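You operate a simulated robot arm through the tools that you are given. There is no shell and no other tool.

Carry out the task below with a simulated two-armed robot. There is one attempt and no reset: what you move stays moved.

TASK
Take the cap off the bottle marked "S-24" on the top of the white bench and lay it down there.

The check looks at the end state, three seconds after you hand in, the way a careful person would. Anything else that was tipped, shoved, dropped, spilled or broken makes it a failure. Lids that push on must go on centred and level and be pressed home; caps that screw on are set level and turned clockwise until they are tight.

THE ROBOT
Two 6-joint arms with two-finger grippers on one trunk, on a base that drives. Base frame: it is fixed to the floor where the robot stands at the start and does not move with it; the origin is under the middle of the robot, x ahead of it, y to its left, z up. Units: m, rad, N and s.
The left shoulder is at the start at [0.061, 0.143, 0.875], the right one opposite. With the tool pointing down near the work surface each hand reaches from about 0.1 to 0.66 m from the robot's upright axis, wherever it stands, measured 20 degrees to its own side. Places, roughly: bottle [-2.25, -2, 1]. Payload 2.45 kg a hand.
Tool frame (each hand has its own): the origin (TCP) lies between the finger pads and is the grasp point; the fingertips stand 0.026 m ahead of it; z points along the fingers, y is the line along which they close. Largest opening 0.096 m; the body of the gripper starts 0.069 m behind the TCP.
Orientation is that of the tool frame in the base frame, as [roll, pitch, yaw] about the fixed x, y, z axes, in that order (R = Rz(yaw) Ry(pitch) Rx(roll)). With the fingers straight down and closing along the base's y, the tool's x points along the base's -x, its y along +y and its z along -z.

THE INTERFACE
- The arms move only by the tool jog_arm. It takes "left_rows", "right_rows" or both (then of equal length, played together; a hand with none holds still); each is one flat list of numbers, 7 for each row, row after row: the shift along the base's x, y, z in units of 300 mm (1.0 is 300 mm), then the turn, a rotation vector about the base's x, y, z in units of 60 degrees (1.0 is 60 degrees), then the opening, from 0 (shut) to 1 (fully open). In form: [x, y, z, ax, ay, az, grip, x, y, z, ax, ay, az, grip, ...]. A call has 1 to 20 rows; each row is the pose to reach, as a shift and turn from the pose commanded when the call began. A call with a number of a shift or a turn outside -1 to 1 is refused whole. A row lasts 0.2 s, in which the tool goes at most 0.05 m and 0.15 rad; a call with a longer step from one row to the next is refused whole, and so is a gripper value outside its range. Where a pose cannot be reached the arm comes as near as it can. A force on the tool above 40 N (or 10 N above the force at the start of the call, whichever is more), or a blocked arm, ends the call early, and 0.2 s more pass. Each finger halts on what it meets, pressing with about 23 N; the grip force reading is that of the motor and also rises with nothing between the fingers. The clock runs only during rows and for 0.2 s after the last one: add rows that repeat a pose to give the fingers time. It gives the time, the measured TCP pose, the force on the tool (base axes), the opening and the grip force at its end, in the units of the frame above (readings bear some noise), with the torque about the TCP (base axes, N m) and any sound that the robot's microphone picked up.
- Cameras (640 x 400 px; columns grow to the right, rows downward): "scene" is now at [0.1469, 0.0109, 1.4937]; the picture's right is [0.11, -0.99, -0.00], its down [-0.61, -0.07, -0.79] and it looks along [0.79, 0.09, -0.61] (base axes); focal length 256 px, centre (320, 200). "left" rides on the left gripper at [0.082, -0.003, -0.098] in its tool frame; the picture's right is [0.04, 1.00, 0.00], its down [-0.73, 0.03, -0.68] and it looks along [-0.68, 0.03, 0.73] (tool axes); focal length 256 px, centre (320, 200). "right" rides on the right gripper at [0.082, 0.003, -0.098] in its tool frame; the picture's right is [-0.04, 1.00, 0.00], its down [-0.73, -0.03, -0.68] and it looks along [-0.68, -0.03, 0.73] (tool axes); focal length 256 px, centre (320, 200). There is no depth. A picture from a camera that has moved, and an enlarged one, comes with that camera's place and axes in the base frame and with its lens.
- snapshot(camera): a new picture of that camera. No time passes.
- lift_body(by): slides the trunk up (or, below 0, down) by that many m; the arms and the scene camera ride with it, the base frame stays. It gives what a move gives, with no picture.
- steer(legs): drives the robot by 1 to 6 legs, each [ahead, turn to the left] in m and rad, along the robot's own axes; the way and the turn of a leg run together, so that a leg with both is an arc; at most 1.5 m and 3.142 rad a leg. The arms and the cameras ride along, it lands a little off, and it stops where it bumps. It gives what a move gives.
- aim_head(pan, tilt): turns the head with the scene camera to pan (to the left, within 1.501 rad either way) and tilt (down, from -0.506 to 1.204), counted from straight ahead of the robot. It gives what a move gives.
- enlarge(camera, box): a new picture of the part [left, top, right, bottom] of that camera's present view, enlarged. No time passes.
- finish_job(): hands the job in; it is judged then, once.

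Nothing tells you exact positions but the pictures and the camera data. Unless the task says otherwise, let go and move clear before handing in.

The tools are called by a JSON object that holds its "op" and its "data". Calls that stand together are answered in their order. jog_arm: Moves the arms, as the interface text tells. Its arguments: {"type":"object","properties":{"left_rows":{"type":"array","items":{"type":"number"}},"right_rows":{"type":"array","items":{"type":"number"}}},"required":[]} The other tools are called the same way: lift_body (by) slides the trunk up or down; steer (legs) drives the base; aim_head (pan, tilt) turns the head that bears the scene camera; snapshot (camera) takes a picture; enlarge (camera, box) takes an enlarged picture of a part of a camera's view; finish_job () hands the job in.

At the start:

```text
time: 0.0
left_eef_pos: [0.5167, 0.2652, 1.1343]
left_tcp_rot: [3.141, 0.0, -3.129]
left_ft_force: [-0.7, -1.1, -0.6]
left_wrist_torque: [-0.01, 0.04, 0.01]
left_finger_gap: 0.0961
left_grasp_force: 0.0
right_eef_pos: [0.4684, -0.1921, 1.1639]
right_tcp_rot: [-3.141, 0.001, -3.126]
right_ft_force: [0.2, 0.7, -0.5]
right_wrist_torque: [0.0, 0.0, 0.0]
right_finger_gap: 0.0958
right_grasp_force: 0.0
trunk travel left (down, up): [-0.5, 0.09]
robot x, y, heading: [0.0018, -0.0009, -0.001]
head pan, tilt: [0.11, 0.654]
```

scene: 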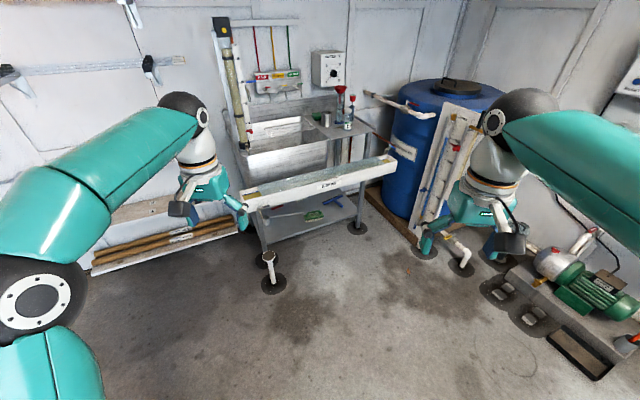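
right: 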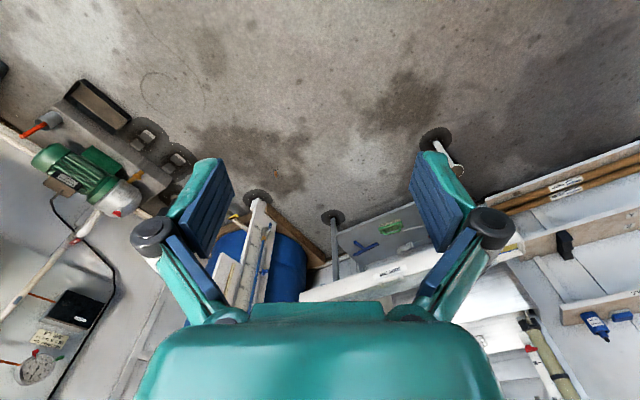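
left: 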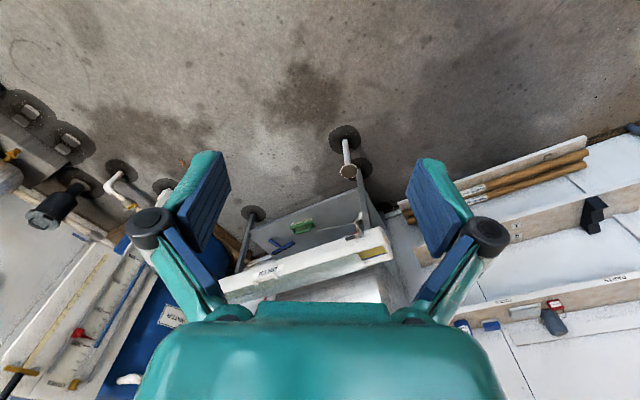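

I see a workshop with a flume/bench ahead of the robot; the bottle is said to be behind me and to the right, near [-2.25, -2, 1]. I will turn the head to look toward that side first.

{"op": "aim_head", "data": {"pan": -1.5, "tilt": 0.4}}

```text
time: 1.7
left_eef_pos: [0.5172, 0.2654, 1.135]
left_tcp_rot: [3.141, -0.001, -3.127]
left_ft_force: [1.3, -0.1, -0.7]
left_wrist_torque: [0.01, -0.01, 0.01]
left_finger_gap: 0.0957
left_grasp_force: 0.1
right_eef_pos: [0.4687, -0.1922, 1.1634]
right_tcp_rot: [-3.14, 0.0, -3.127]
right_ft_force: [0.2, -0.8, 0.0]
right_wrist_torque: [0.0, -0.04, 0.02]
right_finger_gap: 0.0961
right_grasp_force: 0.1
trunk travel left (down, up): [-0.5, 0.09]
robot x, y, heading: [0.0008, -0.0024, 0.002]
head pan, tilt: [-1.499, 0.4]
```

{"op": "snapshot", "data": {"camera": "scene"}}

```text
taken
camera scene: at [0.0675, -0.091, 1.5168], right [-1.0, -0.07, 0.0], down [-0.03, 0.39, -0.92], along [0.07, -0.92, -0.39], focal length 256 px, centre (320, 200)
```

scene: 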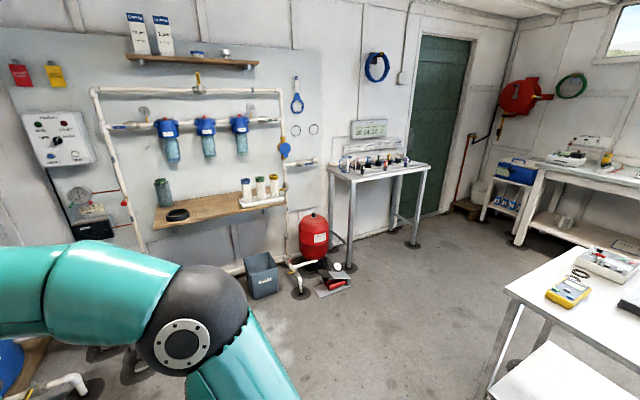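

The right side shows a wall of plumbing, a small bench with bottles by the door and a bench in the far corner, plus a nearer table. The bottle is further to the right, so I will turn the base in place and look again.

{"op": "steer", "data": {"legs": [[0, -1.2]]}}

{"op": "aim_head", "data": {"pan": -1.1, "tilt": 0.4}}

{"op": "snapshot", "data": {"camera": "scene"}}

```text
time: 5.4
left_eef_pos: [0.4355, -0.3791, 1.1338]
left_tcp_rot: [3.141, 0.0, 1.962]
left_ft_force: [0.1, 0.1, -0.6]
left_wrist_torque: [-0.06, 0.02, -0.03]
left_finger_gap: 0.096
left_grasp_force: 0.0
right_eef_pos: [-0.0076, -0.5016, 1.1631]
right_tcp_rot: [-3.14, 0.001, 1.963]
right_ft_force: [-0.3, 0.3, 0.1]
right_wrist_torque: [-0.02, 0.05, -0.03]
right_finger_gap: 0.096
right_grasp_force: 0.1
trunk travel left (down, up): [-0.5, 0.09]
robot x, y, heading: [0.0479, 0.0223, -1.197]
head pan, tilt: [-1.499, 0.4]
```

```text
time: 6.3
left_eef_pos: [0.4363, -0.3785, 1.135]
left_tcp_rot: [-3.141, 0.001, 1.963]
left_ft_force: [0.5, 0.2, -0.1]
left_wrist_torque: [-0.02, 0.01, 0.0]
left_finger_gap: 0.0962
left_grasp_force: 0.0
right_eef_pos: [-0.0071, -0.5018, 1.1641]
right_tcp_rot: [-3.14, -0.001, 1.962]
right_ft_force: [0.0, -0.6, 0.6]
right_wrist_torque: [0.03, -0.01, 0.03]
right_finger_gap: 0.0958
right_grasp_force: 0.0
trunk travel left (down, up): [-0.5, 0.09]
robot x, y, heading: [0.0482, 0.0258, -1.193]
head pan, tilt: [-1.1, 0.4]
```

```text
taken
camera scene: at [0.0102, -0.0998, 1.5168], right [-0.75, 0.66, 0.0], down [0.26, 0.29, -0.92], along [-0.61, -0.69, -0.39], focal length 256 px, centre (320, 200)
```

scene: 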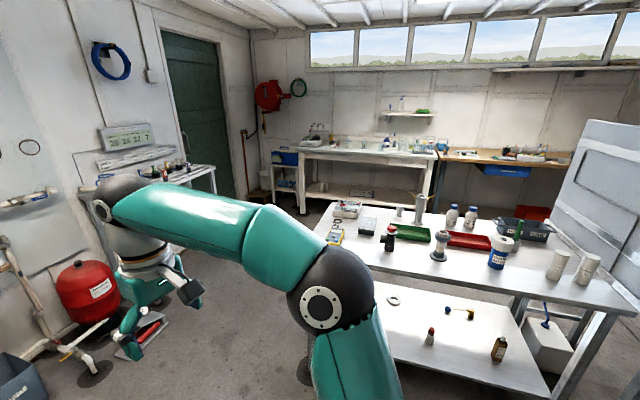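

The bottle's rough place projects to around pixel (359, 141), on the white bench at the far wall. I'll enlarge that region.

{"op": "enlarge", "data": {"camera": "scene", "box": [260, 80, 460, 220]}}

{"op": "enlarge", "data": {"camera": "scene", "box": [300, 115, 400, 180]}}

{"op": "enlarge", "data": {"camera": "scene", "box": [320, 180, 640, 380]}}

```text
2.86 times, centred on (360, 150) of scene
camera zoom: at [0.0102, -0.0998, 1.5168], right [-0.75, 0.66, 0.0], down [0.26, 0.29, -0.92], along [-0.61, -0.69, -0.39], focal length 730 px, centre (206, 343)
```

zoom: 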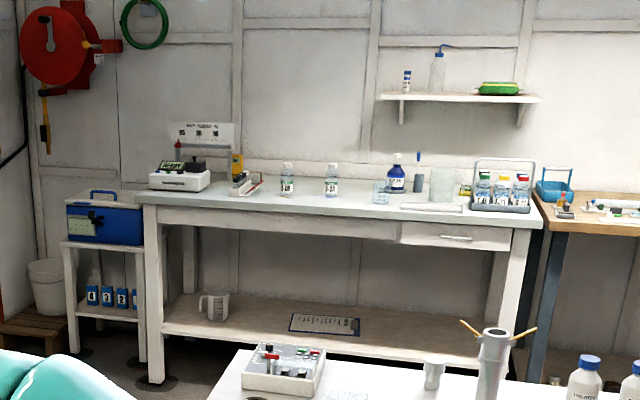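

```text
6.15 times, centred on (350, 148) of scene
camera zoom: at [0.0102, -0.0998, 1.5168], right [-0.75, 0.66, 0.0], down [0.26, 0.29, -0.92], along [-0.61, -0.69, -0.39], focal length 1572 px, centre (135, 523)
```

zoom: 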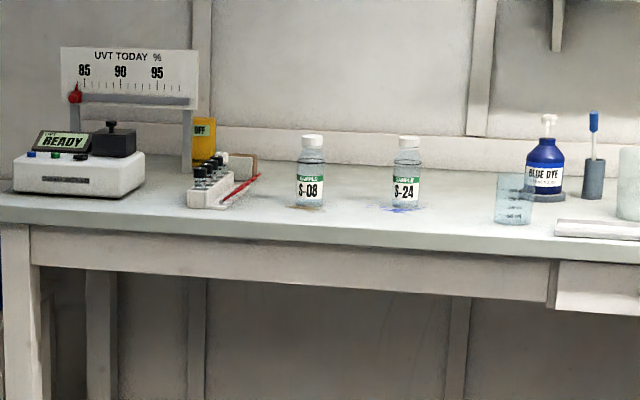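

```text
2.00 times, centred on (480, 280) of scene
camera zoom: at [0.0102, -0.0998, 1.5168], right [-0.75, 0.66, 0.0], down [0.26, 0.29, -0.92], along [-0.61, -0.69, -0.39], focal length 511 px, centre (0, 40)
```

zoom: 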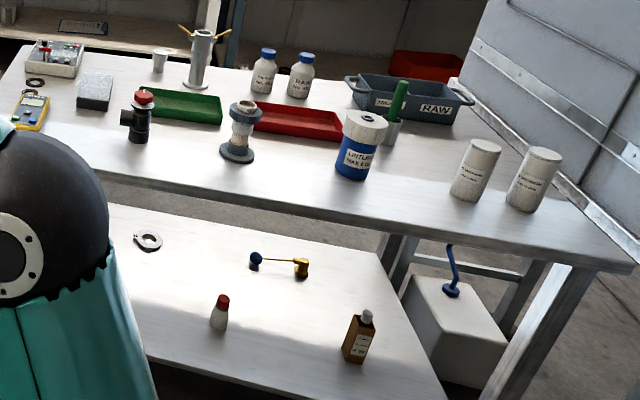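

The S-24 bottle stands on the white bench at the far wall, at about [-2.25, -1.91], next to S-08, with an island table between us. Before driving I'll check my own base's footprint and the floor on the way.

{"op": "aim_head", "data": {"pan": 0.0, "tilt": 1.2}}

{"op": "snapshot", "data": {"camera": "scene"}}

{"op": "aim_head", "data": {"pan": -0.5, "tilt": 0.7}}

{"op": "snapshot", "data": {"camera": "scene"}}

{"op": "aim_head", "data": {"pan": -1.5, "tilt": 1.2}}

{"op": "snapshot", "data": {"camera": "scene"}}

```text
time: 7.6
left_eef_pos: [0.4343, -0.3795, 1.1357]
left_tcp_rot: [-3.14, 0.001, 1.962]
left_ft_force: [0.5, -0.1, 0.7]
left_wrist_torque: [0.0, 0.01, 0.03]
left_finger_gap: 0.0959
left_grasp_force: 0.0
right_eef_pos: [-0.0077, -0.501, 1.1637]
right_tcp_rot: [-3.141, 0.0, 1.961]
right_ft_force: [0.4, 0.4, -1.1]
right_wrist_torque: [0.03, 0.0, 0.02]
right_finger_gap: 0.0959
right_grasp_force: 0.0
trunk travel left (down, up): [-0.5, 0.09]
robot x, y, heading: [0.0455, 0.0226, -1.199]
head pan, tilt: [0.0, 1.201]
```

```text
taken
camera scene: at [0.0913, -0.0829, 1.4539], right [-0.93, -0.36, 0.0], down [-0.34, 0.87, -0.36], along [0.13, -0.34, -0.93], focal length 256 px, centre (320, 200)
```

scene: 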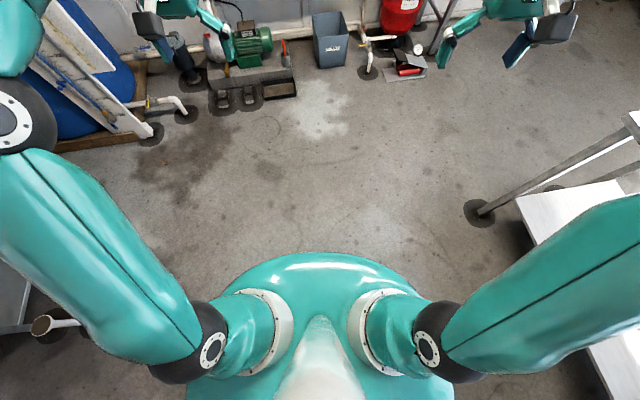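

```text
time: 8.6
left_eef_pos: [0.4351, -0.3786, 1.1357]
left_tcp_rot: [3.141, 0.001, 1.962]
left_ft_force: [-0.2, -1.0, -0.1]
left_wrist_torque: [0.03, -0.01, 0.05]
left_finger_gap: 0.0961
left_grasp_force: 0.1
right_eef_pos: [-0.0079, -0.5028, 1.1651]
right_tcp_rot: [3.14, 0.001, 1.962]
right_ft_force: [-0.5, -0.1, 0.3]
right_wrist_torque: [0.03, 0.01, 0.03]
right_finger_gap: 0.0958
right_grasp_force: 0.1
trunk travel left (down, up): [-0.5, 0.09]
robot x, y, heading: [0.0488, 0.0263, -1.192]
head pan, tilt: [-0.499, 0.7]
```

```text
taken
camera scene: at [0.0605, -0.1151, 1.4898], right [-0.99, 0.12, 0.0], down [0.08, 0.64, -0.76], along [-0.09, -0.76, -0.65], focal length 256 px, centre (320, 200)
```

scene: 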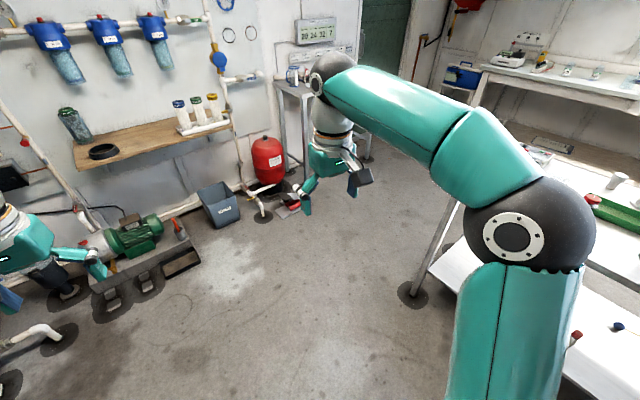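

```text
time: 9.8
left_eef_pos: [0.4347, -0.3792, 1.1352]
left_tcp_rot: [-3.14, 0.0, 1.964]
left_ft_force: [1.0, -0.2, -0.2]
left_wrist_torque: [-0.02, 0.02, -0.01]
left_finger_gap: 0.0958
left_grasp_force: 0.0
right_eef_pos: [-0.0087, -0.5019, 1.1643]
right_tcp_rot: [-3.141, 0.001, 1.96]
right_ft_force: [-0.4, 0.5, -0.2]
right_wrist_torque: [0.02, -0.01, -0.01]
right_finger_gap: 0.096
right_grasp_force: 0.0
trunk travel left (down, up): [-0.5, 0.09]
robot x, y, heading: [0.0488, 0.023, -1.193]
head pan, tilt: [-1.499, 1.201]
```

```text
taken
camera scene: at [0.0205, -0.055, 1.454], right [-0.43, 0.9, 0.0], down [0.84, 0.4, -0.36], along [-0.33, -0.16, -0.93], focal length 256 px, centre (320, 200)
```

scene: 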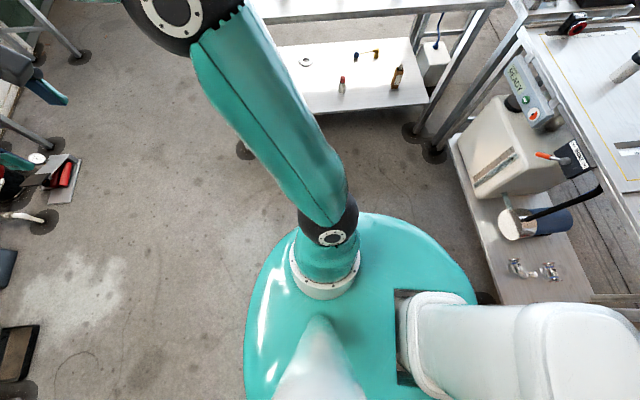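

The base's footprint looks like about a 0.25 m radius, and the corridor to the left of the island table is about 1.1 m wide. I'll raise the trunk for clearance and drive into the mouth of that corridor, then look again.

{"op": "lift_body", "data": {"by": 0.085}}

{"op": "steer", "data": {"legs": [[0, -0.266], [1.07, 0], [0, -1.04]]}}

{"op": "aim_head", "data": {"pan": 0.0, "tilt": 0.55}}

{"op": "snapshot", "data": {"camera": "scene"}}

```text
time: 11.0
left_eef_pos: [0.4352, -0.3788, 1.2204]
left_tcp_rot: [-3.141, -0.001, 1.961]
left_ft_force: [0.1, -0.1, -0.3]
left_wrist_torque: [0.02, -0.01, -0.02]
left_finger_gap: 0.0962
left_grasp_force: 0.1
right_eef_pos: [-0.0083, -0.5023, 1.2493]
right_tcp_rot: [3.141, 0.001, 1.961]
right_ft_force: [0.1, -0.5, 0.2]
right_wrist_torque: [0.0, -0.01, -0.04]
right_finger_gap: 0.096
right_grasp_force: 0.0
trunk travel left (down, up): [-0.585, 0.005]
robot x, y, heading: [0.0493, 0.0251, -1.193]
head pan, tilt: [-1.499, 1.201]
```

```text
time: 20.6
left_eef_pos: [-0.1305, -1.5337, 1.2214]
left_tcp_rot: [-3.14, 0.0, 0.654]
left_ft_force: [0.3, 0.0, -0.5]
left_wrist_torque: [0.04, 0.02, 0.02]
left_finger_gap: 0.0961
left_grasp_force: 0.0
right_eef_pos: [-0.3634, -1.1383, 1.2489]
right_tcp_rot: [-3.141, 0.0, 0.656]
right_ft_force: [-0.2, 0.5, -0.2]
right_wrist_torque: [0.01, -0.01, -0.01]
right_finger_gap: 0.0961
right_grasp_force: 0.1
trunk travel left (down, up): [-0.585, 0.005]
robot x, y, heading: [0.1916, -1.095, -2.498]
head pan, tilt: [-1.499, 1.201]
```

```text
time: 22.2
left_eef_pos: [-0.1305, -1.5337, 1.2201]
left_tcp_rot: [-3.14, 0.002, 0.655]
left_ft_force: [-0.2, -0.7, 0.0]
left_wrist_torque: [0.02, 0.0, -0.01]
left_finger_gap: 0.096
left_grasp_force: 0.2
right_eef_pos: [-0.3644, -1.1369, 1.2494]
right_tcp_rot: [-3.141, 0.0, 0.655]
right_ft_force: [0.0, 0.5, -0.3]
right_wrist_torque: [-0.01, 0.01, 0.0]
right_finger_gap: 0.0961
right_grasp_force: 0.0
trunk travel left (down, up): [-0.585, 0.005]
robot x, y, heading: [0.1846, -1.09, -2.499]
head pan, tilt: [0.0, 0.55]
```

```text
taken
camera scene: at [0.0669, -1.184, 1.588], right [-0.6, 0.8, 0.0], down [0.42, 0.31, -0.85], along [-0.68, -0.51, -0.52], focal length 256 px, centre (320, 200)
```

scene: 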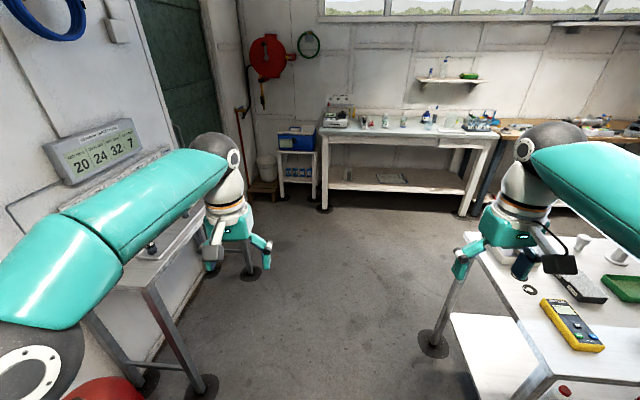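

The robot now faces the white bench down a clear corridor. I'll enlarge the bench to measure its edge and the bottle better.

{"op": "enlarge", "data": {"camera": "scene", "box": [310, 70, 510, 195]}}

{"op": "enlarge", "data": {"camera": "scene", "box": [350, 95, 450, 155]}}

```text
3.20 times, centred on (410, 132) of scene
camera zoom: at [0.0669, -1.184, 1.588], right [-0.6, 0.8, 0.0], down [0.42, 0.31, -0.85], along [-0.68, -0.51, -0.52], focal length 818 px, centre (32, 416)
```

zoom: 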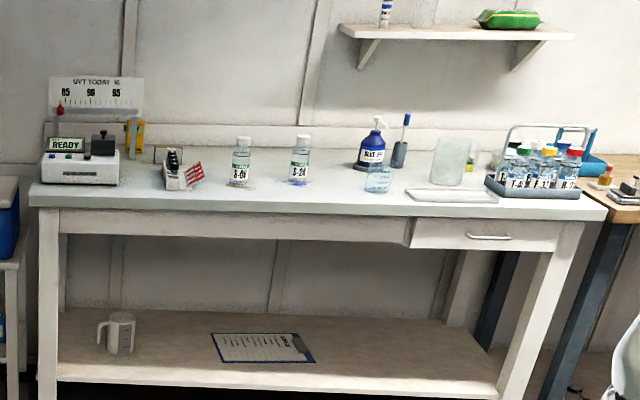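

```text
6.40 times, centred on (400, 125) of scene
camera zoom: at [0.0669, -1.184, 1.588], right [-0.6, 0.8, 0.0], down [0.42, 0.31, -0.85], along [-0.68, -0.51, -0.52], focal length 1635 px, centre (-192, 680)
```

zoom: 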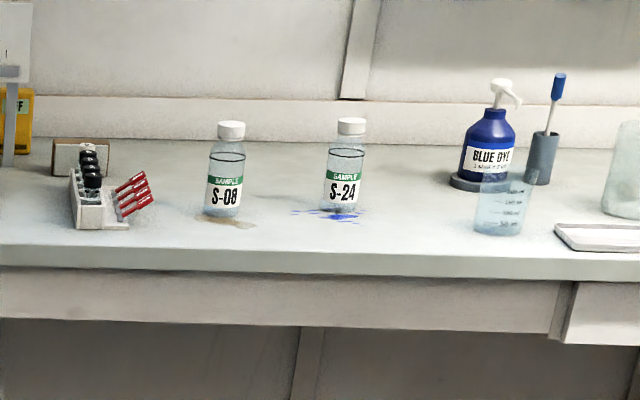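

S-24's cap top triangulates to about [-2.37, -2.02, 1.037], with the bench top at about z = 0.91, and the bench's front edge is about 0.29 m in front of the bottle. The corridor is clear, so I'll align to the room (heading about -2.6) and drive down it.

{"op": "steer", "data": {"legs": [[0, -0.1], [1.5, 0]]}}

{"op": "aim_head", "data": {"pan": -0.4, "tilt": 0.7}}

{"op": "snapshot", "data": {"camera": "scene"}}

{"op": "enlarge", "data": {"camera": "scene", "box": [220, 60, 460, 210]}}

```text
time: 30.4
left_eef_pos: [-1.4474, -2.295, 1.2201]
left_tcp_rot: [3.141, 0.002, 0.57]
left_ft_force: [0.5, -0.7, -0.1]
left_wrist_torque: [0.03, -0.02, -0.04]
left_finger_gap: 0.0961
left_grasp_force: 0.0
right_eef_pos: [-1.6477, -1.8817, 1.2496]
right_tcp_rot: [3.141, 0.0, 0.57]
right_ft_force: [0.2, -0.7, 0.6]
right_wrist_torque: [0.01, 0.02, 0.0]
right_finger_gap: 0.0961
right_grasp_force: 0.1
trunk travel left (down, up): [-0.585, 0.005]
robot x, y, heading: [-1.0948, -1.8825, -2.578]
head pan, tilt: [0.0, 0.55]
```

```text
time: 31.2
left_eef_pos: [-1.4483, -2.2956, 1.2202]
left_tcp_rot: [3.142, -0.001, 0.571]
left_ft_force: [0.4, 0.7, 0.2]
left_wrist_torque: [-0.01, 0.02, -0.01]
left_finger_gap: 0.0961
left_grasp_force: 0.1
right_eef_pos: [-1.6478, -1.88, 1.2502]
right_tcp_rot: [3.141, 0.0, 0.571]
right_ft_force: [0.2, -0.2, -0.3]
right_wrist_torque: [0.03, 0.01, 0.0]
right_finger_gap: 0.096
right_grasp_force: 0.1
trunk travel left (down, up): [-0.585, 0.005]
robot x, y, heading: [-1.0947, -1.8847, -2.581]
head pan, tilt: [-0.4, 0.7]
```

```text
taken
camera scene: at [-1.2313, -1.9273, 1.5749], right [-0.16, 0.99, 0.0], down [0.64, 0.1, -0.76], along [-0.75, -0.12, -0.64], focal length 256 px, centre (320, 200)
```

scene: 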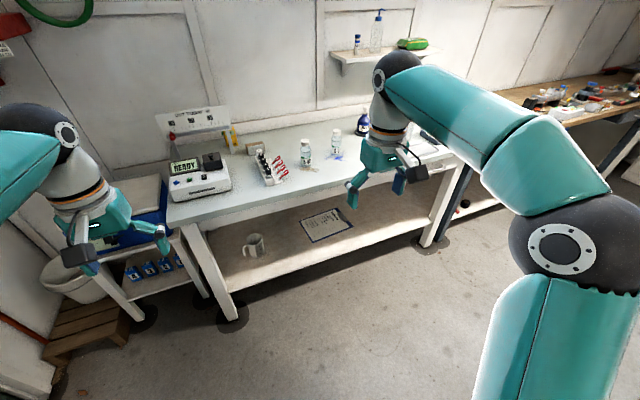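

```text
2.67 times, centred on (340, 135) of scene
camera zoom: at [-1.2313, -1.9273, 1.5749], right [-0.16, 0.99, 0.0], down [0.64, 0.1, -0.76], along [-0.75, -0.12, -0.64], focal length 681 px, centre (267, 373)
```

zoom: 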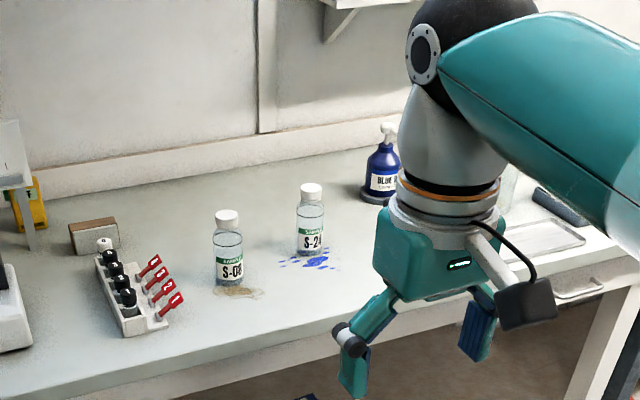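

The bench is now about 0.9 m ahead; S-24 is at about [-2.385, -2.03], with S-08 0.18 m to its left and a beaker to its right. I'll shift sideways along the aisle (turn right, advance, turn back left) so that the bottle is ahead of me and slightly to the right.

{"op": "steer", "data": {"legs": [[0, -1.58], [0.453, 0], [0, 1.571]]}}

{"op": "aim_head", "data": {"pan": 0.0, "tilt": 0.75}}

{"op": "snapshot", "data": {"camera": "scene"}}

{"op": "enlarge", "data": {"camera": "scene", "box": [220, 60, 460, 210]}}

```text
time: 34.9
left_eef_pos: [-1.5963, -1.6667, 1.2228]
left_tcp_rot: [3.14, 0.001, -0.695]
left_ft_force: [0.6, 0.8, -0.1]
left_wrist_torque: [-0.11, 0.03, -0.01]
left_finger_gap: 0.0958
left_grasp_force: 0.3
right_eef_pos: [-1.2617, -1.351, 1.2491]
right_tcp_rot: [3.137, -0.002, -0.697]
right_ft_force: [0.0, 0.7, -1.3]
right_wrist_torque: [-0.05, 0.04, -0.03]
right_finger_gap: 0.0961
right_grasp_force: 0.0
trunk travel left (down, up): [-0.585, 0.005]
robot x, y, heading: [-1.1314, -1.9205, 2.405]
head pan, tilt: [-0.4, 0.7]
stopped in leg 1: the robot was blocked; the commanded pose is now the measured one
```

```text
time: 35.8
left_eef_pos: [-1.5988, -1.6692, 1.2225]
left_tcp_rot: [-3.142, 0.0, -0.694]
left_ft_force: [0.4, 0.2, 0.0]
left_wrist_torque: [0.0, 0.03, 0.0]
left_finger_gap: 0.0962
left_grasp_force: 0.0
right_eef_pos: [-1.2634, -1.3541, 1.251]
right_tcp_rot: [3.139, 0.001, -0.694]
right_ft_force: [0.0, 0.2, 0.6]
right_wrist_torque: [-0.01, -0.02, -0.02]
right_finger_gap: 0.096
right_grasp_force: 0.0
trunk travel left (down, up): [-0.585, 0.005]
robot x, y, heading: [-1.1338, -1.9261, 2.4]
head pan, tilt: [0.0, 0.75]
```

```text
taken
camera scene: at [-1.238, -1.8246, 1.5707], right [0.68, 0.74, 0.0], down [0.5, -0.46, -0.73], along [-0.54, 0.49, -0.68], focal length 256 px, centre (320, 200)
```

scene: 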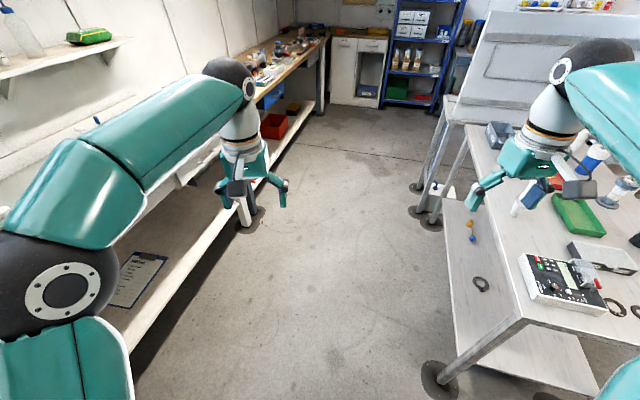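

```text
2.67 times, centred on (340, 135) of scene
camera zoom: at [-1.238, -1.8246, 1.5707], right [0.68, 0.74, 0.0], down [0.5, -0.46, -0.73], along [-0.54, 0.49, -0.68], focal length 681 px, centre (267, 373)
```

zoom: 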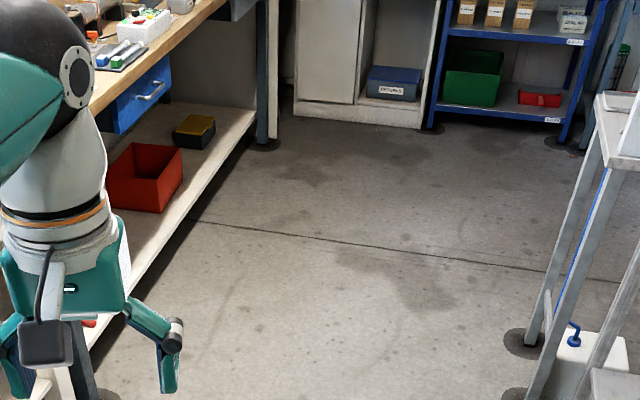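

The turn was blocked partway (heading 2.40), so something near my base or rear touched. I'll look down on both sides to find out what.

{"op": "aim_head", "data": {"pan": 1.5, "tilt": 1.0}}

{"op": "snapshot", "data": {"camera": "scene"}}

{"op": "aim_head", "data": {"pan": -1.5, "tilt": 1.0}}

{"op": "snapshot", "data": {"camera": "scene"}}

```text
time: 37.4
left_eef_pos: [-1.5976, -1.6693, 1.2235]
left_tcp_rot: [-3.141, 0.002, -0.694]
left_ft_force: [-0.4, 0.5, -0.1]
left_wrist_torque: [-0.01, -0.05, -0.01]
left_finger_gap: 0.0961
left_grasp_force: 0.1
right_eef_pos: [-1.2624, -1.3552, 1.2511]
right_tcp_rot: [3.141, 0.0, -0.695]
right_ft_force: [1.0, 0.6, -0.6]
right_wrist_torque: [-0.01, 0.01, -0.01]
right_finger_gap: 0.0959
right_grasp_force: 0.0
trunk travel left (down, up): [-0.585, 0.005]
robot x, y, heading: [-1.1313, -1.9239, 2.398]
head pan, tilt: [1.499, 1.0]
```

```text
taken
camera scene: at [-1.2283, -1.9288, 1.5515], right [-0.69, 0.73, 0.0], down [0.61, 0.58, -0.54], along [-0.39, -0.37, -0.84], focal length 256 px, centre (320, 200)
```

scene: 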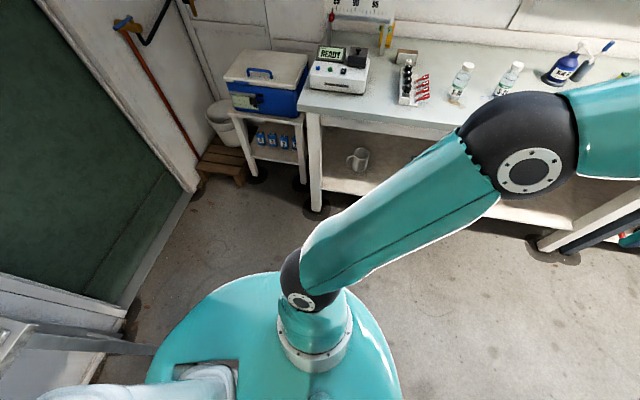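

```text
time: 40.0
left_eef_pos: [-1.5995, -1.6689, 1.2211]
left_tcp_rot: [3.141, 0.002, -0.693]
left_ft_force: [0.6, 0.7, 0.2]
left_wrist_torque: [-0.03, 0.0, 0.0]
left_finger_gap: 0.0962
left_grasp_force: 0.2
right_eef_pos: [-1.2627, -1.3545, 1.2512]
right_tcp_rot: [3.141, -0.001, -0.696]
right_ft_force: [-0.5, 0.5, -0.1]
right_wrist_torque: [0.01, -0.01, 0.0]
right_finger_gap: 0.0961
right_grasp_force: 0.1
trunk travel left (down, up): [-0.585, 0.005]
robot x, y, heading: [-1.1357, -1.9225, 2.401]
head pan, tilt: [-1.499, 1.0]
```

```text
taken
camera scene: at [-1.1344, -1.8263, 1.5515], right [0.78, -0.62, 0.0], down [-0.52, -0.66, -0.54], along [0.34, 0.42, -0.84], focal length 256 px, centre (320, 200)
```

scene: 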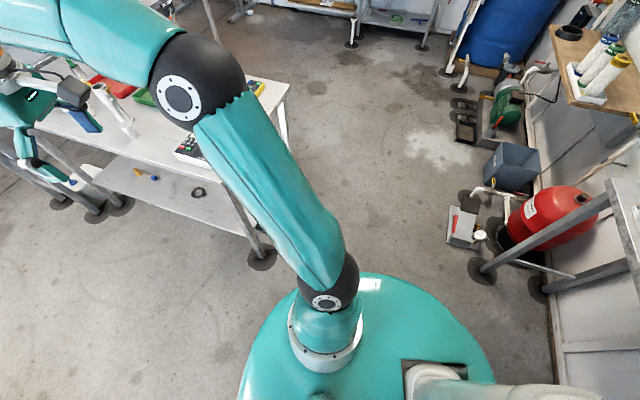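

The rear of my body (about 0.65 m long) most likely touched the small bench by the door. I'll pull forward away from it first, then curve in so that the tail clears both that bench and the island table.

{"op": "steer", "data": {"legs": [[0.3, 0], [0, 0.71]]}}

```text
time: 44.1
left_eef_pos: [-1.8767, -1.8288, 1.2229]
left_tcp_rot: [-3.141, 0.0, 0.008]
left_ft_force: [-1.3, -0.4, -0.4]
left_wrist_torque: [0.01, 0.02, 0.02]
left_finger_gap: 0.0961
left_grasp_force: 0.1
right_eef_pos: [-1.8247, -1.3717, 1.2504]
right_tcp_rot: [3.141, -0.001, 0.007]
right_ft_force: [-0.1, 0.1, 0.0]
right_wrist_torque: [0.01, -0.07, 0.0]
right_finger_gap: 0.0961
right_grasp_force: 0.1
trunk travel left (down, up): [-0.585, 0.005]
robot x, y, heading: [-1.35, -1.6928, 3.096]
head pan, tilt: [-1.499, 1.0]
```

I pulled clear without a bump. I'll check the small bench behind-left for disturbance and see how the white bench lies.

{"op": "aim_head", "data": {"pan": 1.5, "tilt": 0.6}}

{"op": "snapshot", "data": {"camera": "scene"}}

{"op": "aim_head", "data": {"pan": 0.4, "tilt": 0.7}}

{"op": "snapshot", "data": {"camera": "scene"}}

```text
time: 46.7
left_eef_pos: [-1.8766, -1.8289, 1.2229]
left_tcp_rot: [-3.14, 0.003, 0.008]
left_ft_force: [0.3, -0.7, -0.2]
left_wrist_torque: [0.06, 0.02, 0.01]
left_finger_gap: 0.0959
left_grasp_force: 0.1
right_eef_pos: [-1.8231, -1.3737, 1.2518]
right_tcp_rot: [3.138, 0.0, 0.009]
right_ft_force: [0.3, -1.5, 0.6]
right_wrist_torque: [0.01, 0.01, -0.04]
right_finger_gap: 0.0961
right_grasp_force: 0.1
trunk travel left (down, up): [-0.585, 0.005]
robot x, y, heading: [-1.3553, -1.6894, 3.106]
head pan, tilt: [1.499, 0.6]
```

```text
taken
camera scene: at [-1.4254, -1.7752, 1.5835], right [-0.99, 0.11, 0.0], down [0.06, 0.56, -0.83], along [-0.09, -0.82, -0.56], focal length 256 px, centre (320, 200)
```

scene: 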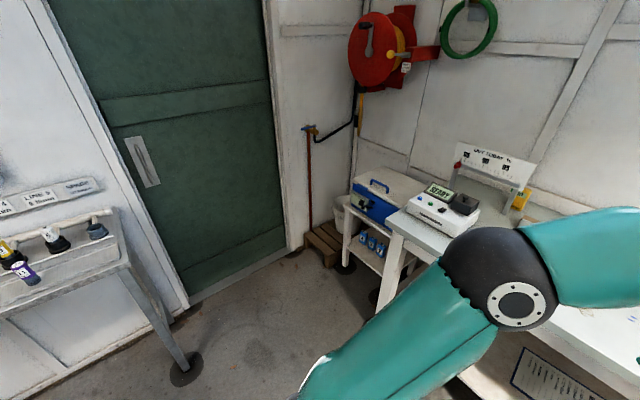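

```text
time: 48.1
left_eef_pos: [-1.8768, -1.8289, 1.2223]
left_tcp_rot: [-3.141, 0.002, 0.008]
left_ft_force: [-1.4, 0.6, -0.2]
left_wrist_torque: [0.01, 0.03, -0.03]
left_finger_gap: 0.096
left_grasp_force: 0.0
right_eef_pos: [-1.8236, -1.3717, 1.2514]
right_tcp_rot: [3.14, 0.0, 0.007]
right_ft_force: [-0.6, -1.2, -0.1]
right_wrist_torque: [0.0, 0.01, 0.0]
right_finger_gap: 0.0961
right_grasp_force: 0.1
trunk travel left (down, up): [-0.585, 0.005]
robot x, y, heading: [-1.3504, -1.6935, 3.099]
head pan, tilt: [0.4, 0.7]
```

```text
taken
camera scene: at [-1.4949, -1.7172, 1.5749], right [-0.35, 0.94, 0.0], down [0.6, 0.23, -0.76], along [-0.72, -0.27, -0.64], focal length 256 px, centre (320, 200)
```

scene: 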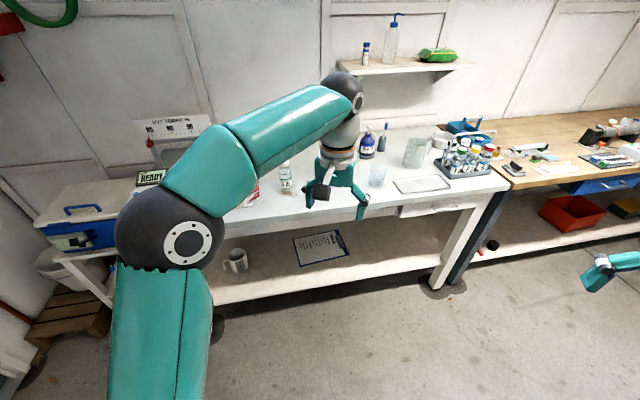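

The small bench and its items look undisturbed. Now I'll advance toward the white bench and turn to face it squarely.

{"op": "steer", "data": {"legs": [[0.3, 0], [0, 0.593]]}}

{"op": "aim_head", "data": {"pan": 0.0, "tilt": 0.8}}

{"op": "snapshot", "data": {"camera": "scene"}}

{"op": "enlarge", "data": {"camera": "scene", "box": [220, 60, 460, 210]}}

```text
time: 52.0
left_eef_pos: [-2.0095, -2.0849, 1.2234]
left_tcp_rot: [3.141, 0.003, 0.604]
left_ft_force: [-0.9, 0.5, 0.1]
left_wrist_torque: [0.03, 0.03, 0.0]
left_finger_gap: 0.0959
left_grasp_force: 0.1
right_eef_pos: [-2.2223, -1.6783, 1.2511]
right_tcp_rot: [-3.141, -0.002, 0.602]
right_ft_force: [1.0, -0.1, -0.1]
right_wrist_torque: [-0.04, 0.02, 0.03]
right_finger_gap: 0.096
right_grasp_force: 0.1
trunk travel left (down, up): [-0.585, 0.005]
robot x, y, heading: [-1.6696, -1.6559, -2.593]
head pan, tilt: [0.4, 0.7]
```

```text
time: 52.8
left_eef_pos: [-2.0104, -2.0834, 1.2247]
left_tcp_rot: [-3.141, 0.001, 0.603]
left_ft_force: [-0.2, -0.1, 0.7]
left_wrist_torque: [0.0, -0.01, -0.04]
left_finger_gap: 0.0959
left_grasp_force: 0.0
right_eef_pos: [-2.2229, -1.6766, 1.2516]
right_tcp_rot: [3.14, 0.0, 0.603]
right_ft_force: [-0.5, 0.2, 0.1]
right_wrist_torque: [-0.03, 0.0, 0.01]
right_finger_gap: 0.0963
right_grasp_force: 0.0
trunk travel left (down, up): [-0.585, 0.005]
robot x, y, heading: [-1.6696, -1.6547, -2.591]
head pan, tilt: [0.0, 0.799]
```

```text
taken
camera scene: at [-1.7907, -1.7265, 1.5667], right [-0.52, 0.85, 0.0], down [0.61, 0.37, -0.7], along [-0.59, -0.36, -0.72], focal length 256 px, centre (320, 200)
```

scene: 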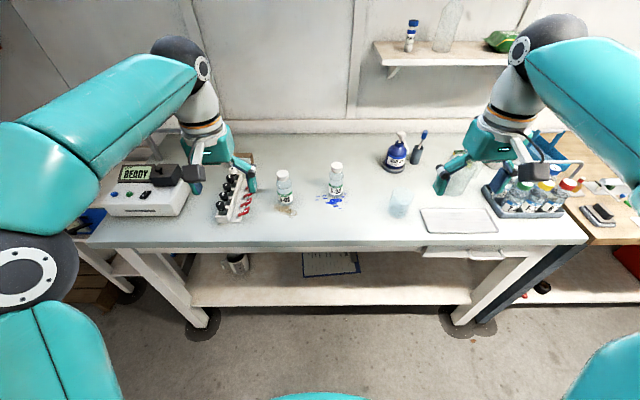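

```text
2.67 times, centred on (340, 135) of scene
camera zoom: at [-1.7907, -1.7265, 1.5667], right [-0.52, 0.85, 0.0], down [0.61, 0.37, -0.7], along [-0.59, -0.36, -0.72], focal length 681 px, centre (267, 373)
```

zoom: 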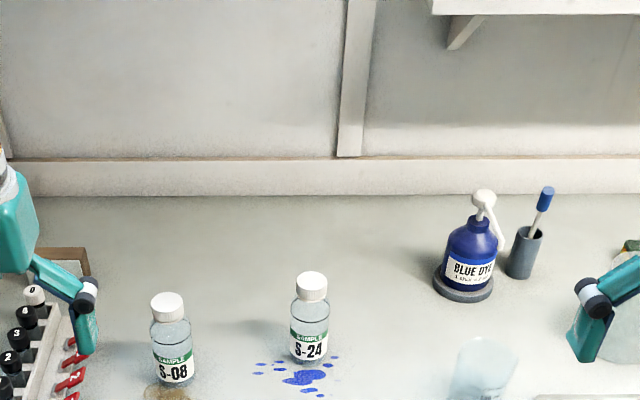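

I'm now square to the bench with S-24 about 0.815 m ahead of my axis. The hand readings and the camera/robot pose seem slightly inconsistent laterally, so I'll check where the grippers appear in the picture.

{"op": "enlarge", "data": {"camera": "scene", "box": [140, 110, 300, 210]}}

{"op": "enlarge", "data": {"camera": "scene", "box": [420, 110, 580, 210]}}

{"op": "snapshot", "data": {"camera": "left"}}

{"op": "snapshot", "data": {"camera": "right"}}

```text
4.00 times, centred on (220, 160) of scene
camera zoom: at [-1.7907, -1.7265, 1.5667], right [-0.52, 0.85, 0.0], down [0.61, 0.37, -0.7], along [-0.59, -0.36, -0.72], focal length 1022 px, centre (720, 360)
```

zoom: 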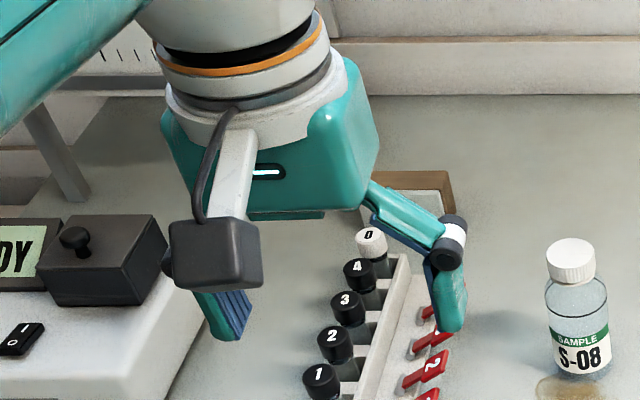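

```text
4.00 times, centred on (500, 160) of scene
camera zoom: at [-1.7907, -1.7265, 1.5667], right [-0.52, 0.85, 0.0], down [0.61, 0.37, -0.7], along [-0.59, -0.36, -0.72], focal length 1022 px, centre (-400, 360)
```

zoom: 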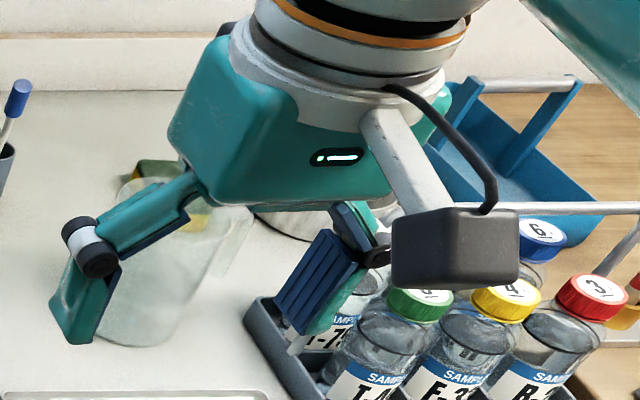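

```text
taken
camera left: at [-1.9448, -2.0346, 1.3223], right [0.6, -0.8, 0.0], down [-0.59, -0.44, 0.68], along [-0.54, -0.41, -0.73], focal length 256 px, centre (320, 200)
```

left: 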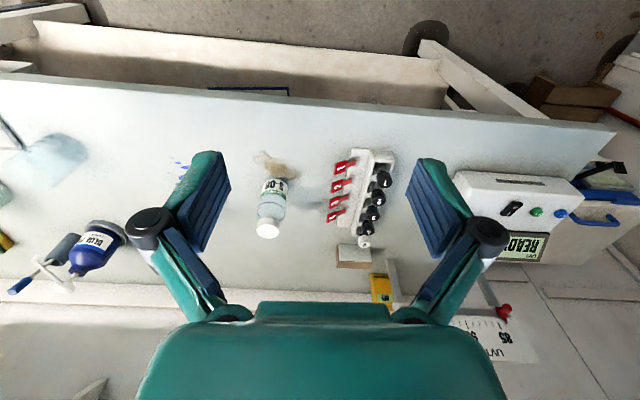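

```text
taken
camera right: at [-2.1547, -1.6317, 1.3502], right [0.53, -0.85, 0.0], down [-0.62, -0.39, 0.68], along [-0.57, -0.36, -0.73], focal length 256 px, centre (320, 200)
```

right: 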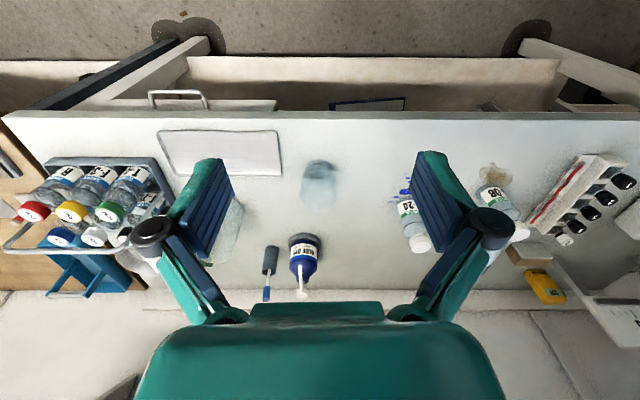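

The gripper positions in the picture match their readings, and the right camera also puts the S-24 cap at about [-2.393, -2.02, 1.037]. I'll drive ahead 0.24 m to bring the bottle into reach (about 0.57 m ahead).

{"op": "steer", "data": {"legs": [[0.24, 0]]}}

{"op": "aim_head", "data": {"pan": 0.0, "tilt": 0.95}}

{"op": "snapshot", "data": {"camera": "scene"}}

{"op": "snapshot", "data": {"camera": "left"}}

{"op": "snapshot", "data": {"camera": "right"}}

```text
time: 54.6
left_eef_pos: [-2.2166, -2.2114, 1.2235]
left_tcp_rot: [-3.142, 0.0, 0.603]
left_ft_force: [0.1, -0.5, 0.2]
left_wrist_torque: [0.01, 0.0, -0.01]
left_finger_gap: 0.096
left_grasp_force: 0.1
right_eef_pos: [-2.4281, -1.8035, 1.2498]
right_tcp_rot: [3.14, -0.001, 0.603]
right_ft_force: [0.1, -0.2, 0.0]
right_wrist_torque: [0.03, -0.04, 0.03]
right_finger_gap: 0.0961
right_grasp_force: 0.0
trunk travel left (down, up): [-0.585, 0.005]
robot x, y, heading: [-1.8751, -1.781, -2.593]
head pan, tilt: [0.0, 0.799]
```

```text
time: 55.3
left_eef_pos: [-2.2141, -2.2106, 1.2249]
left_tcp_rot: [-3.141, 0.0, 0.605]
left_ft_force: [-0.8, -0.4, 1.2]
left_wrist_torque: [-0.03, 0.02, 0.03]
left_finger_gap: 0.0962
left_grasp_force: 0.1
right_eef_pos: [-2.4277, -1.8027, 1.2521]
right_tcp_rot: [3.141, 0.0, 0.604]
right_ft_force: [1.4, -0.2, -0.2]
right_wrist_torque: [-0.02, 0.01, -0.01]
right_finger_gap: 0.0961
right_grasp_force: 0.1
trunk travel left (down, up): [-0.585, 0.005]
robot x, y, heading: [-1.8742, -1.7784, -2.594]
head pan, tilt: [0.0, 0.949]
```

```text
taken
camera scene: at [-1.9885, -1.8487, 1.5552], right [-0.52, 0.85, 0.0], down [0.69, 0.42, -0.58], along [-0.5, -0.3, -0.81], focal length 256 px, centre (320, 200)
```

scene: 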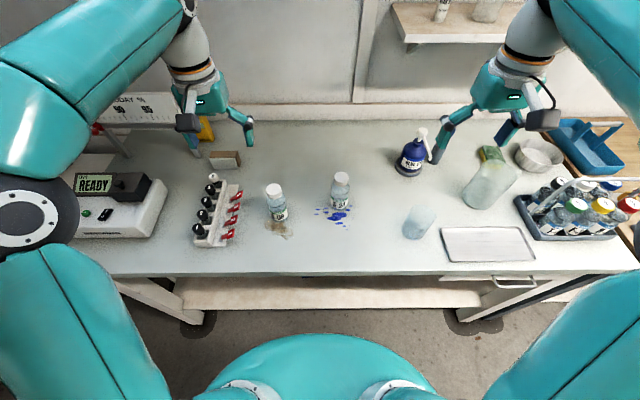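

```text
taken
camera left: at [-2.1491, -2.1612, 1.3226], right [0.6, -0.8, 0.0], down [-0.59, -0.44, 0.68], along [-0.54, -0.41, -0.73], focal length 256 px, centre (320, 200)
```

left: 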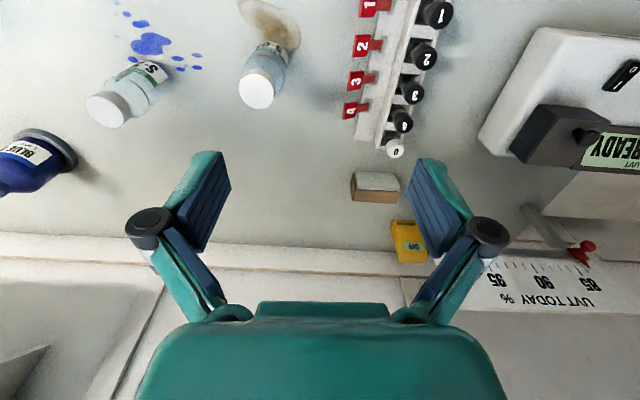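

```text
taken
camera right: at [-2.3593, -1.7585, 1.3509], right [0.53, -0.85, 0.0], down [-0.62, -0.39, 0.68], along [-0.57, -0.36, -0.73], focal length 256 px, centre (320, 200)
```

right: 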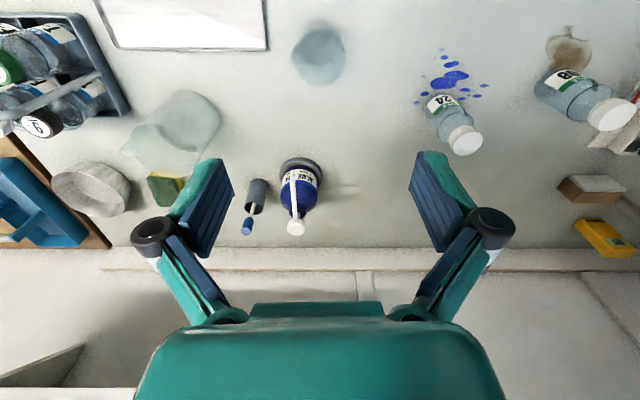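

Everything is clear and the bottle is now about 0.58 m ahead and slightly right, at about [-2.402, -2.034]. I plan to hold the bottle body with the left hand coming in at a slant (about 42° below horizontal, from my side) and turn the cap with the right hand from above. First I'll yaw the left hand and move it back near the approach line, keeping high.

{"op": "jog_arm", "data": {"left_rows": [-0.02, 0.084, -0.025, 0, 0, -0.0785, 1, -0.04, 0.168, -0.05, 0, 0, -0.157, 1, -0.06, 0.252, -0.075, 0, 0, -0.2355, 1, -0.08, 0.335, -0.1, 0, 0, -0.314, 1, -0.1, 0.419, -0.125, 0, 0, -0.3925, 1, -0.12, 0.503, -0.15, 0, 0, -0.471, 1, -0.12, 0.503, -0.15, 0, 0, -0.471, 1]}}

```text
time: 56.9
left_eef_pos: [-2.2497, -2.0586, 1.1781]
left_tcp_rot: [-3.14, 0.003, 0.109]
left_ft_force: [-0.3, -0.8, 1.0]
left_wrist_torque: [0.03, 0.02, 0.02]
left_finger_gap: 0.0959
left_grasp_force: 0.1
right_eef_pos: [-2.4272, -1.8039, 1.2519]
right_tcp_rot: [3.14, 0.001, 0.603]
right_ft_force: [-1.2, 0.2, 1.2]
right_wrist_torque: [-0.02, 0.05, -0.03]
right_finger_gap: 0.0959
right_grasp_force: 0.0
trunk travel left (down, up): [-0.585, 0.005]
robot x, y, heading: [-1.8718, -1.7806, -2.599]
head pan, tilt: [0.0, 0.949]
```

The yaw is done exactly as asked. Now I'll tilt the left hand by 48° so that its fingers point forward and down.

{"op": "jog_arm", "data": {"left_rows": [0, 0, 0, -0.0124, 0.1136, 0, 1, 0, 0, 0, -0.0249, 0.2271, 0, 1, 0, 0, 0, -0.0373, 0.3407, 0, 1, 0, 0, 0, -0.0497, 0.4543, 0, 1, 0, 0, 0, -0.0621, 0.5679, 0, 1, 0, 0, 0, -0.0746, 0.6814, 0, 1, 0, 0, 0, -0.087, 0.795, 0, 1, 0, 0, 0, -0.087, 0.795, 0, 1]}}

{"op": "snapshot", "data": {"camera": "scene"}}

{"op": "snapshot", "data": {"camera": "left"}}

{"op": "snapshot", "data": {"camera": "right"}}

```text
time: 58.7
left_eef_pos: [-2.2515, -2.0592, 1.1787]
left_tcp_rot: [-3.138, 0.839, 0.11]
left_ft_force: [0.1, -0.6, -0.6]
left_wrist_torque: [0.0, 0.03, -0.03]
left_finger_gap: 0.0961
left_grasp_force: 0.0
right_eef_pos: [-2.4272, -1.8029, 1.2511]
right_tcp_rot: [-3.141, 0.002, 0.604]
right_ft_force: [0.2, -0.1, 0.7]
right_wrist_torque: [0.05, 0.01, 0.0]
right_finger_gap: 0.0963
right_grasp_force: 0.1
trunk travel left (down, up): [-0.585, 0.005]
robot x, y, heading: [-1.8712, -1.7788, -2.592]
head pan, tilt: [0.0, 0.949]
```

```text
taken
camera scene: at [-1.9889, -1.8487, 1.5551], right [-0.52, 0.85, 0.0], down [0.69, 0.42, -0.58], along [-0.5, -0.3, -0.81], focal length 256 px, centre (320, 200)
```

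scene: 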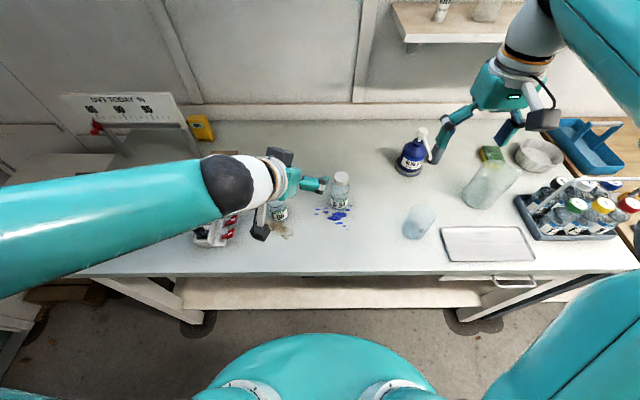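

```text
taken
camera left: at [-2.1241, -2.0422, 1.1839], right [0.13, -0.99, -0.03], down [0.02, -0.03, 1.0], along [-0.99, -0.14, 0.02], focal length 256 px, centre (320, 200)
```

left: 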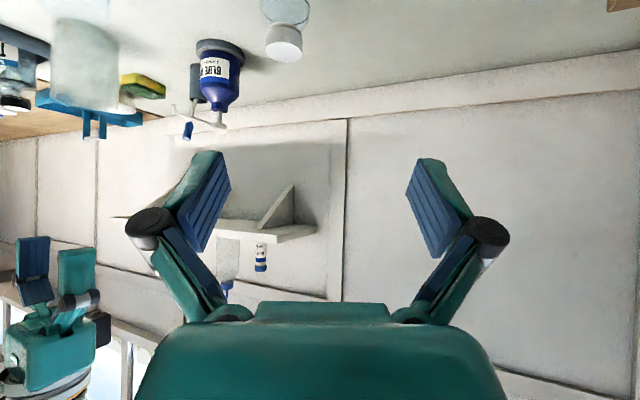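

```text
taken
camera right: at [-2.3597, -1.7585, 1.3508], right [0.53, -0.85, 0.0], down [-0.62, -0.39, 0.68], along [-0.57, -0.36, -0.73], focal length 256 px, centre (320, 200)
```

right: 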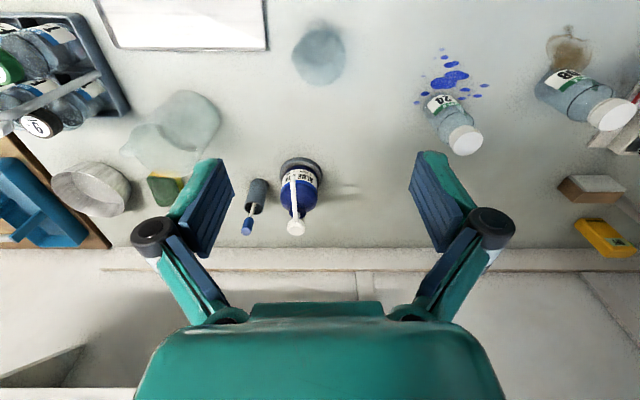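

The left hand tilted as planned, but the forearm now comes in low from the left over the tube rack and meter. I'll look at the left arm's shape before lowering it.

{"op": "aim_head", "data": {"pan": 0.9, "tilt": 0.7}}

{"op": "snapshot", "data": {"camera": "scene"}}

```text
time: 59.9
left_eef_pos: [-2.2517, -2.0592, 1.1789]
left_tcp_rot: [-3.14, 0.839, 0.112]
left_ft_force: [0.2, -0.9, -0.2]
left_wrist_torque: [0.02, -0.02, -0.02]
left_finger_gap: 0.0957
left_grasp_force: 0.1
right_eef_pos: [-2.4281, -1.8029, 1.2514]
right_tcp_rot: [3.141, -0.001, 0.604]
right_ft_force: [0.6, 0.3, 0.2]
right_wrist_torque: [-0.01, -0.01, 0.02]
right_finger_gap: 0.0961
right_grasp_force: 0.0
trunk travel left (down, up): [-0.585, 0.005]
robot x, y, heading: [-1.8732, -1.7763, -2.589]
head pan, tilt: [0.901, 0.7]
```

```text
taken
camera scene: at [-1.937, -1.8952, 1.5749], right [-0.99, 0.12, 0.0], down [0.08, 0.64, -0.76], along [-0.09, -0.76, -0.64], focal length 256 px, centre (320, 200)
```

scene: 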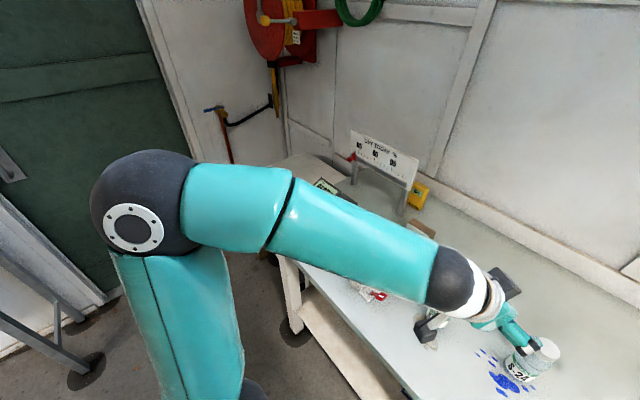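

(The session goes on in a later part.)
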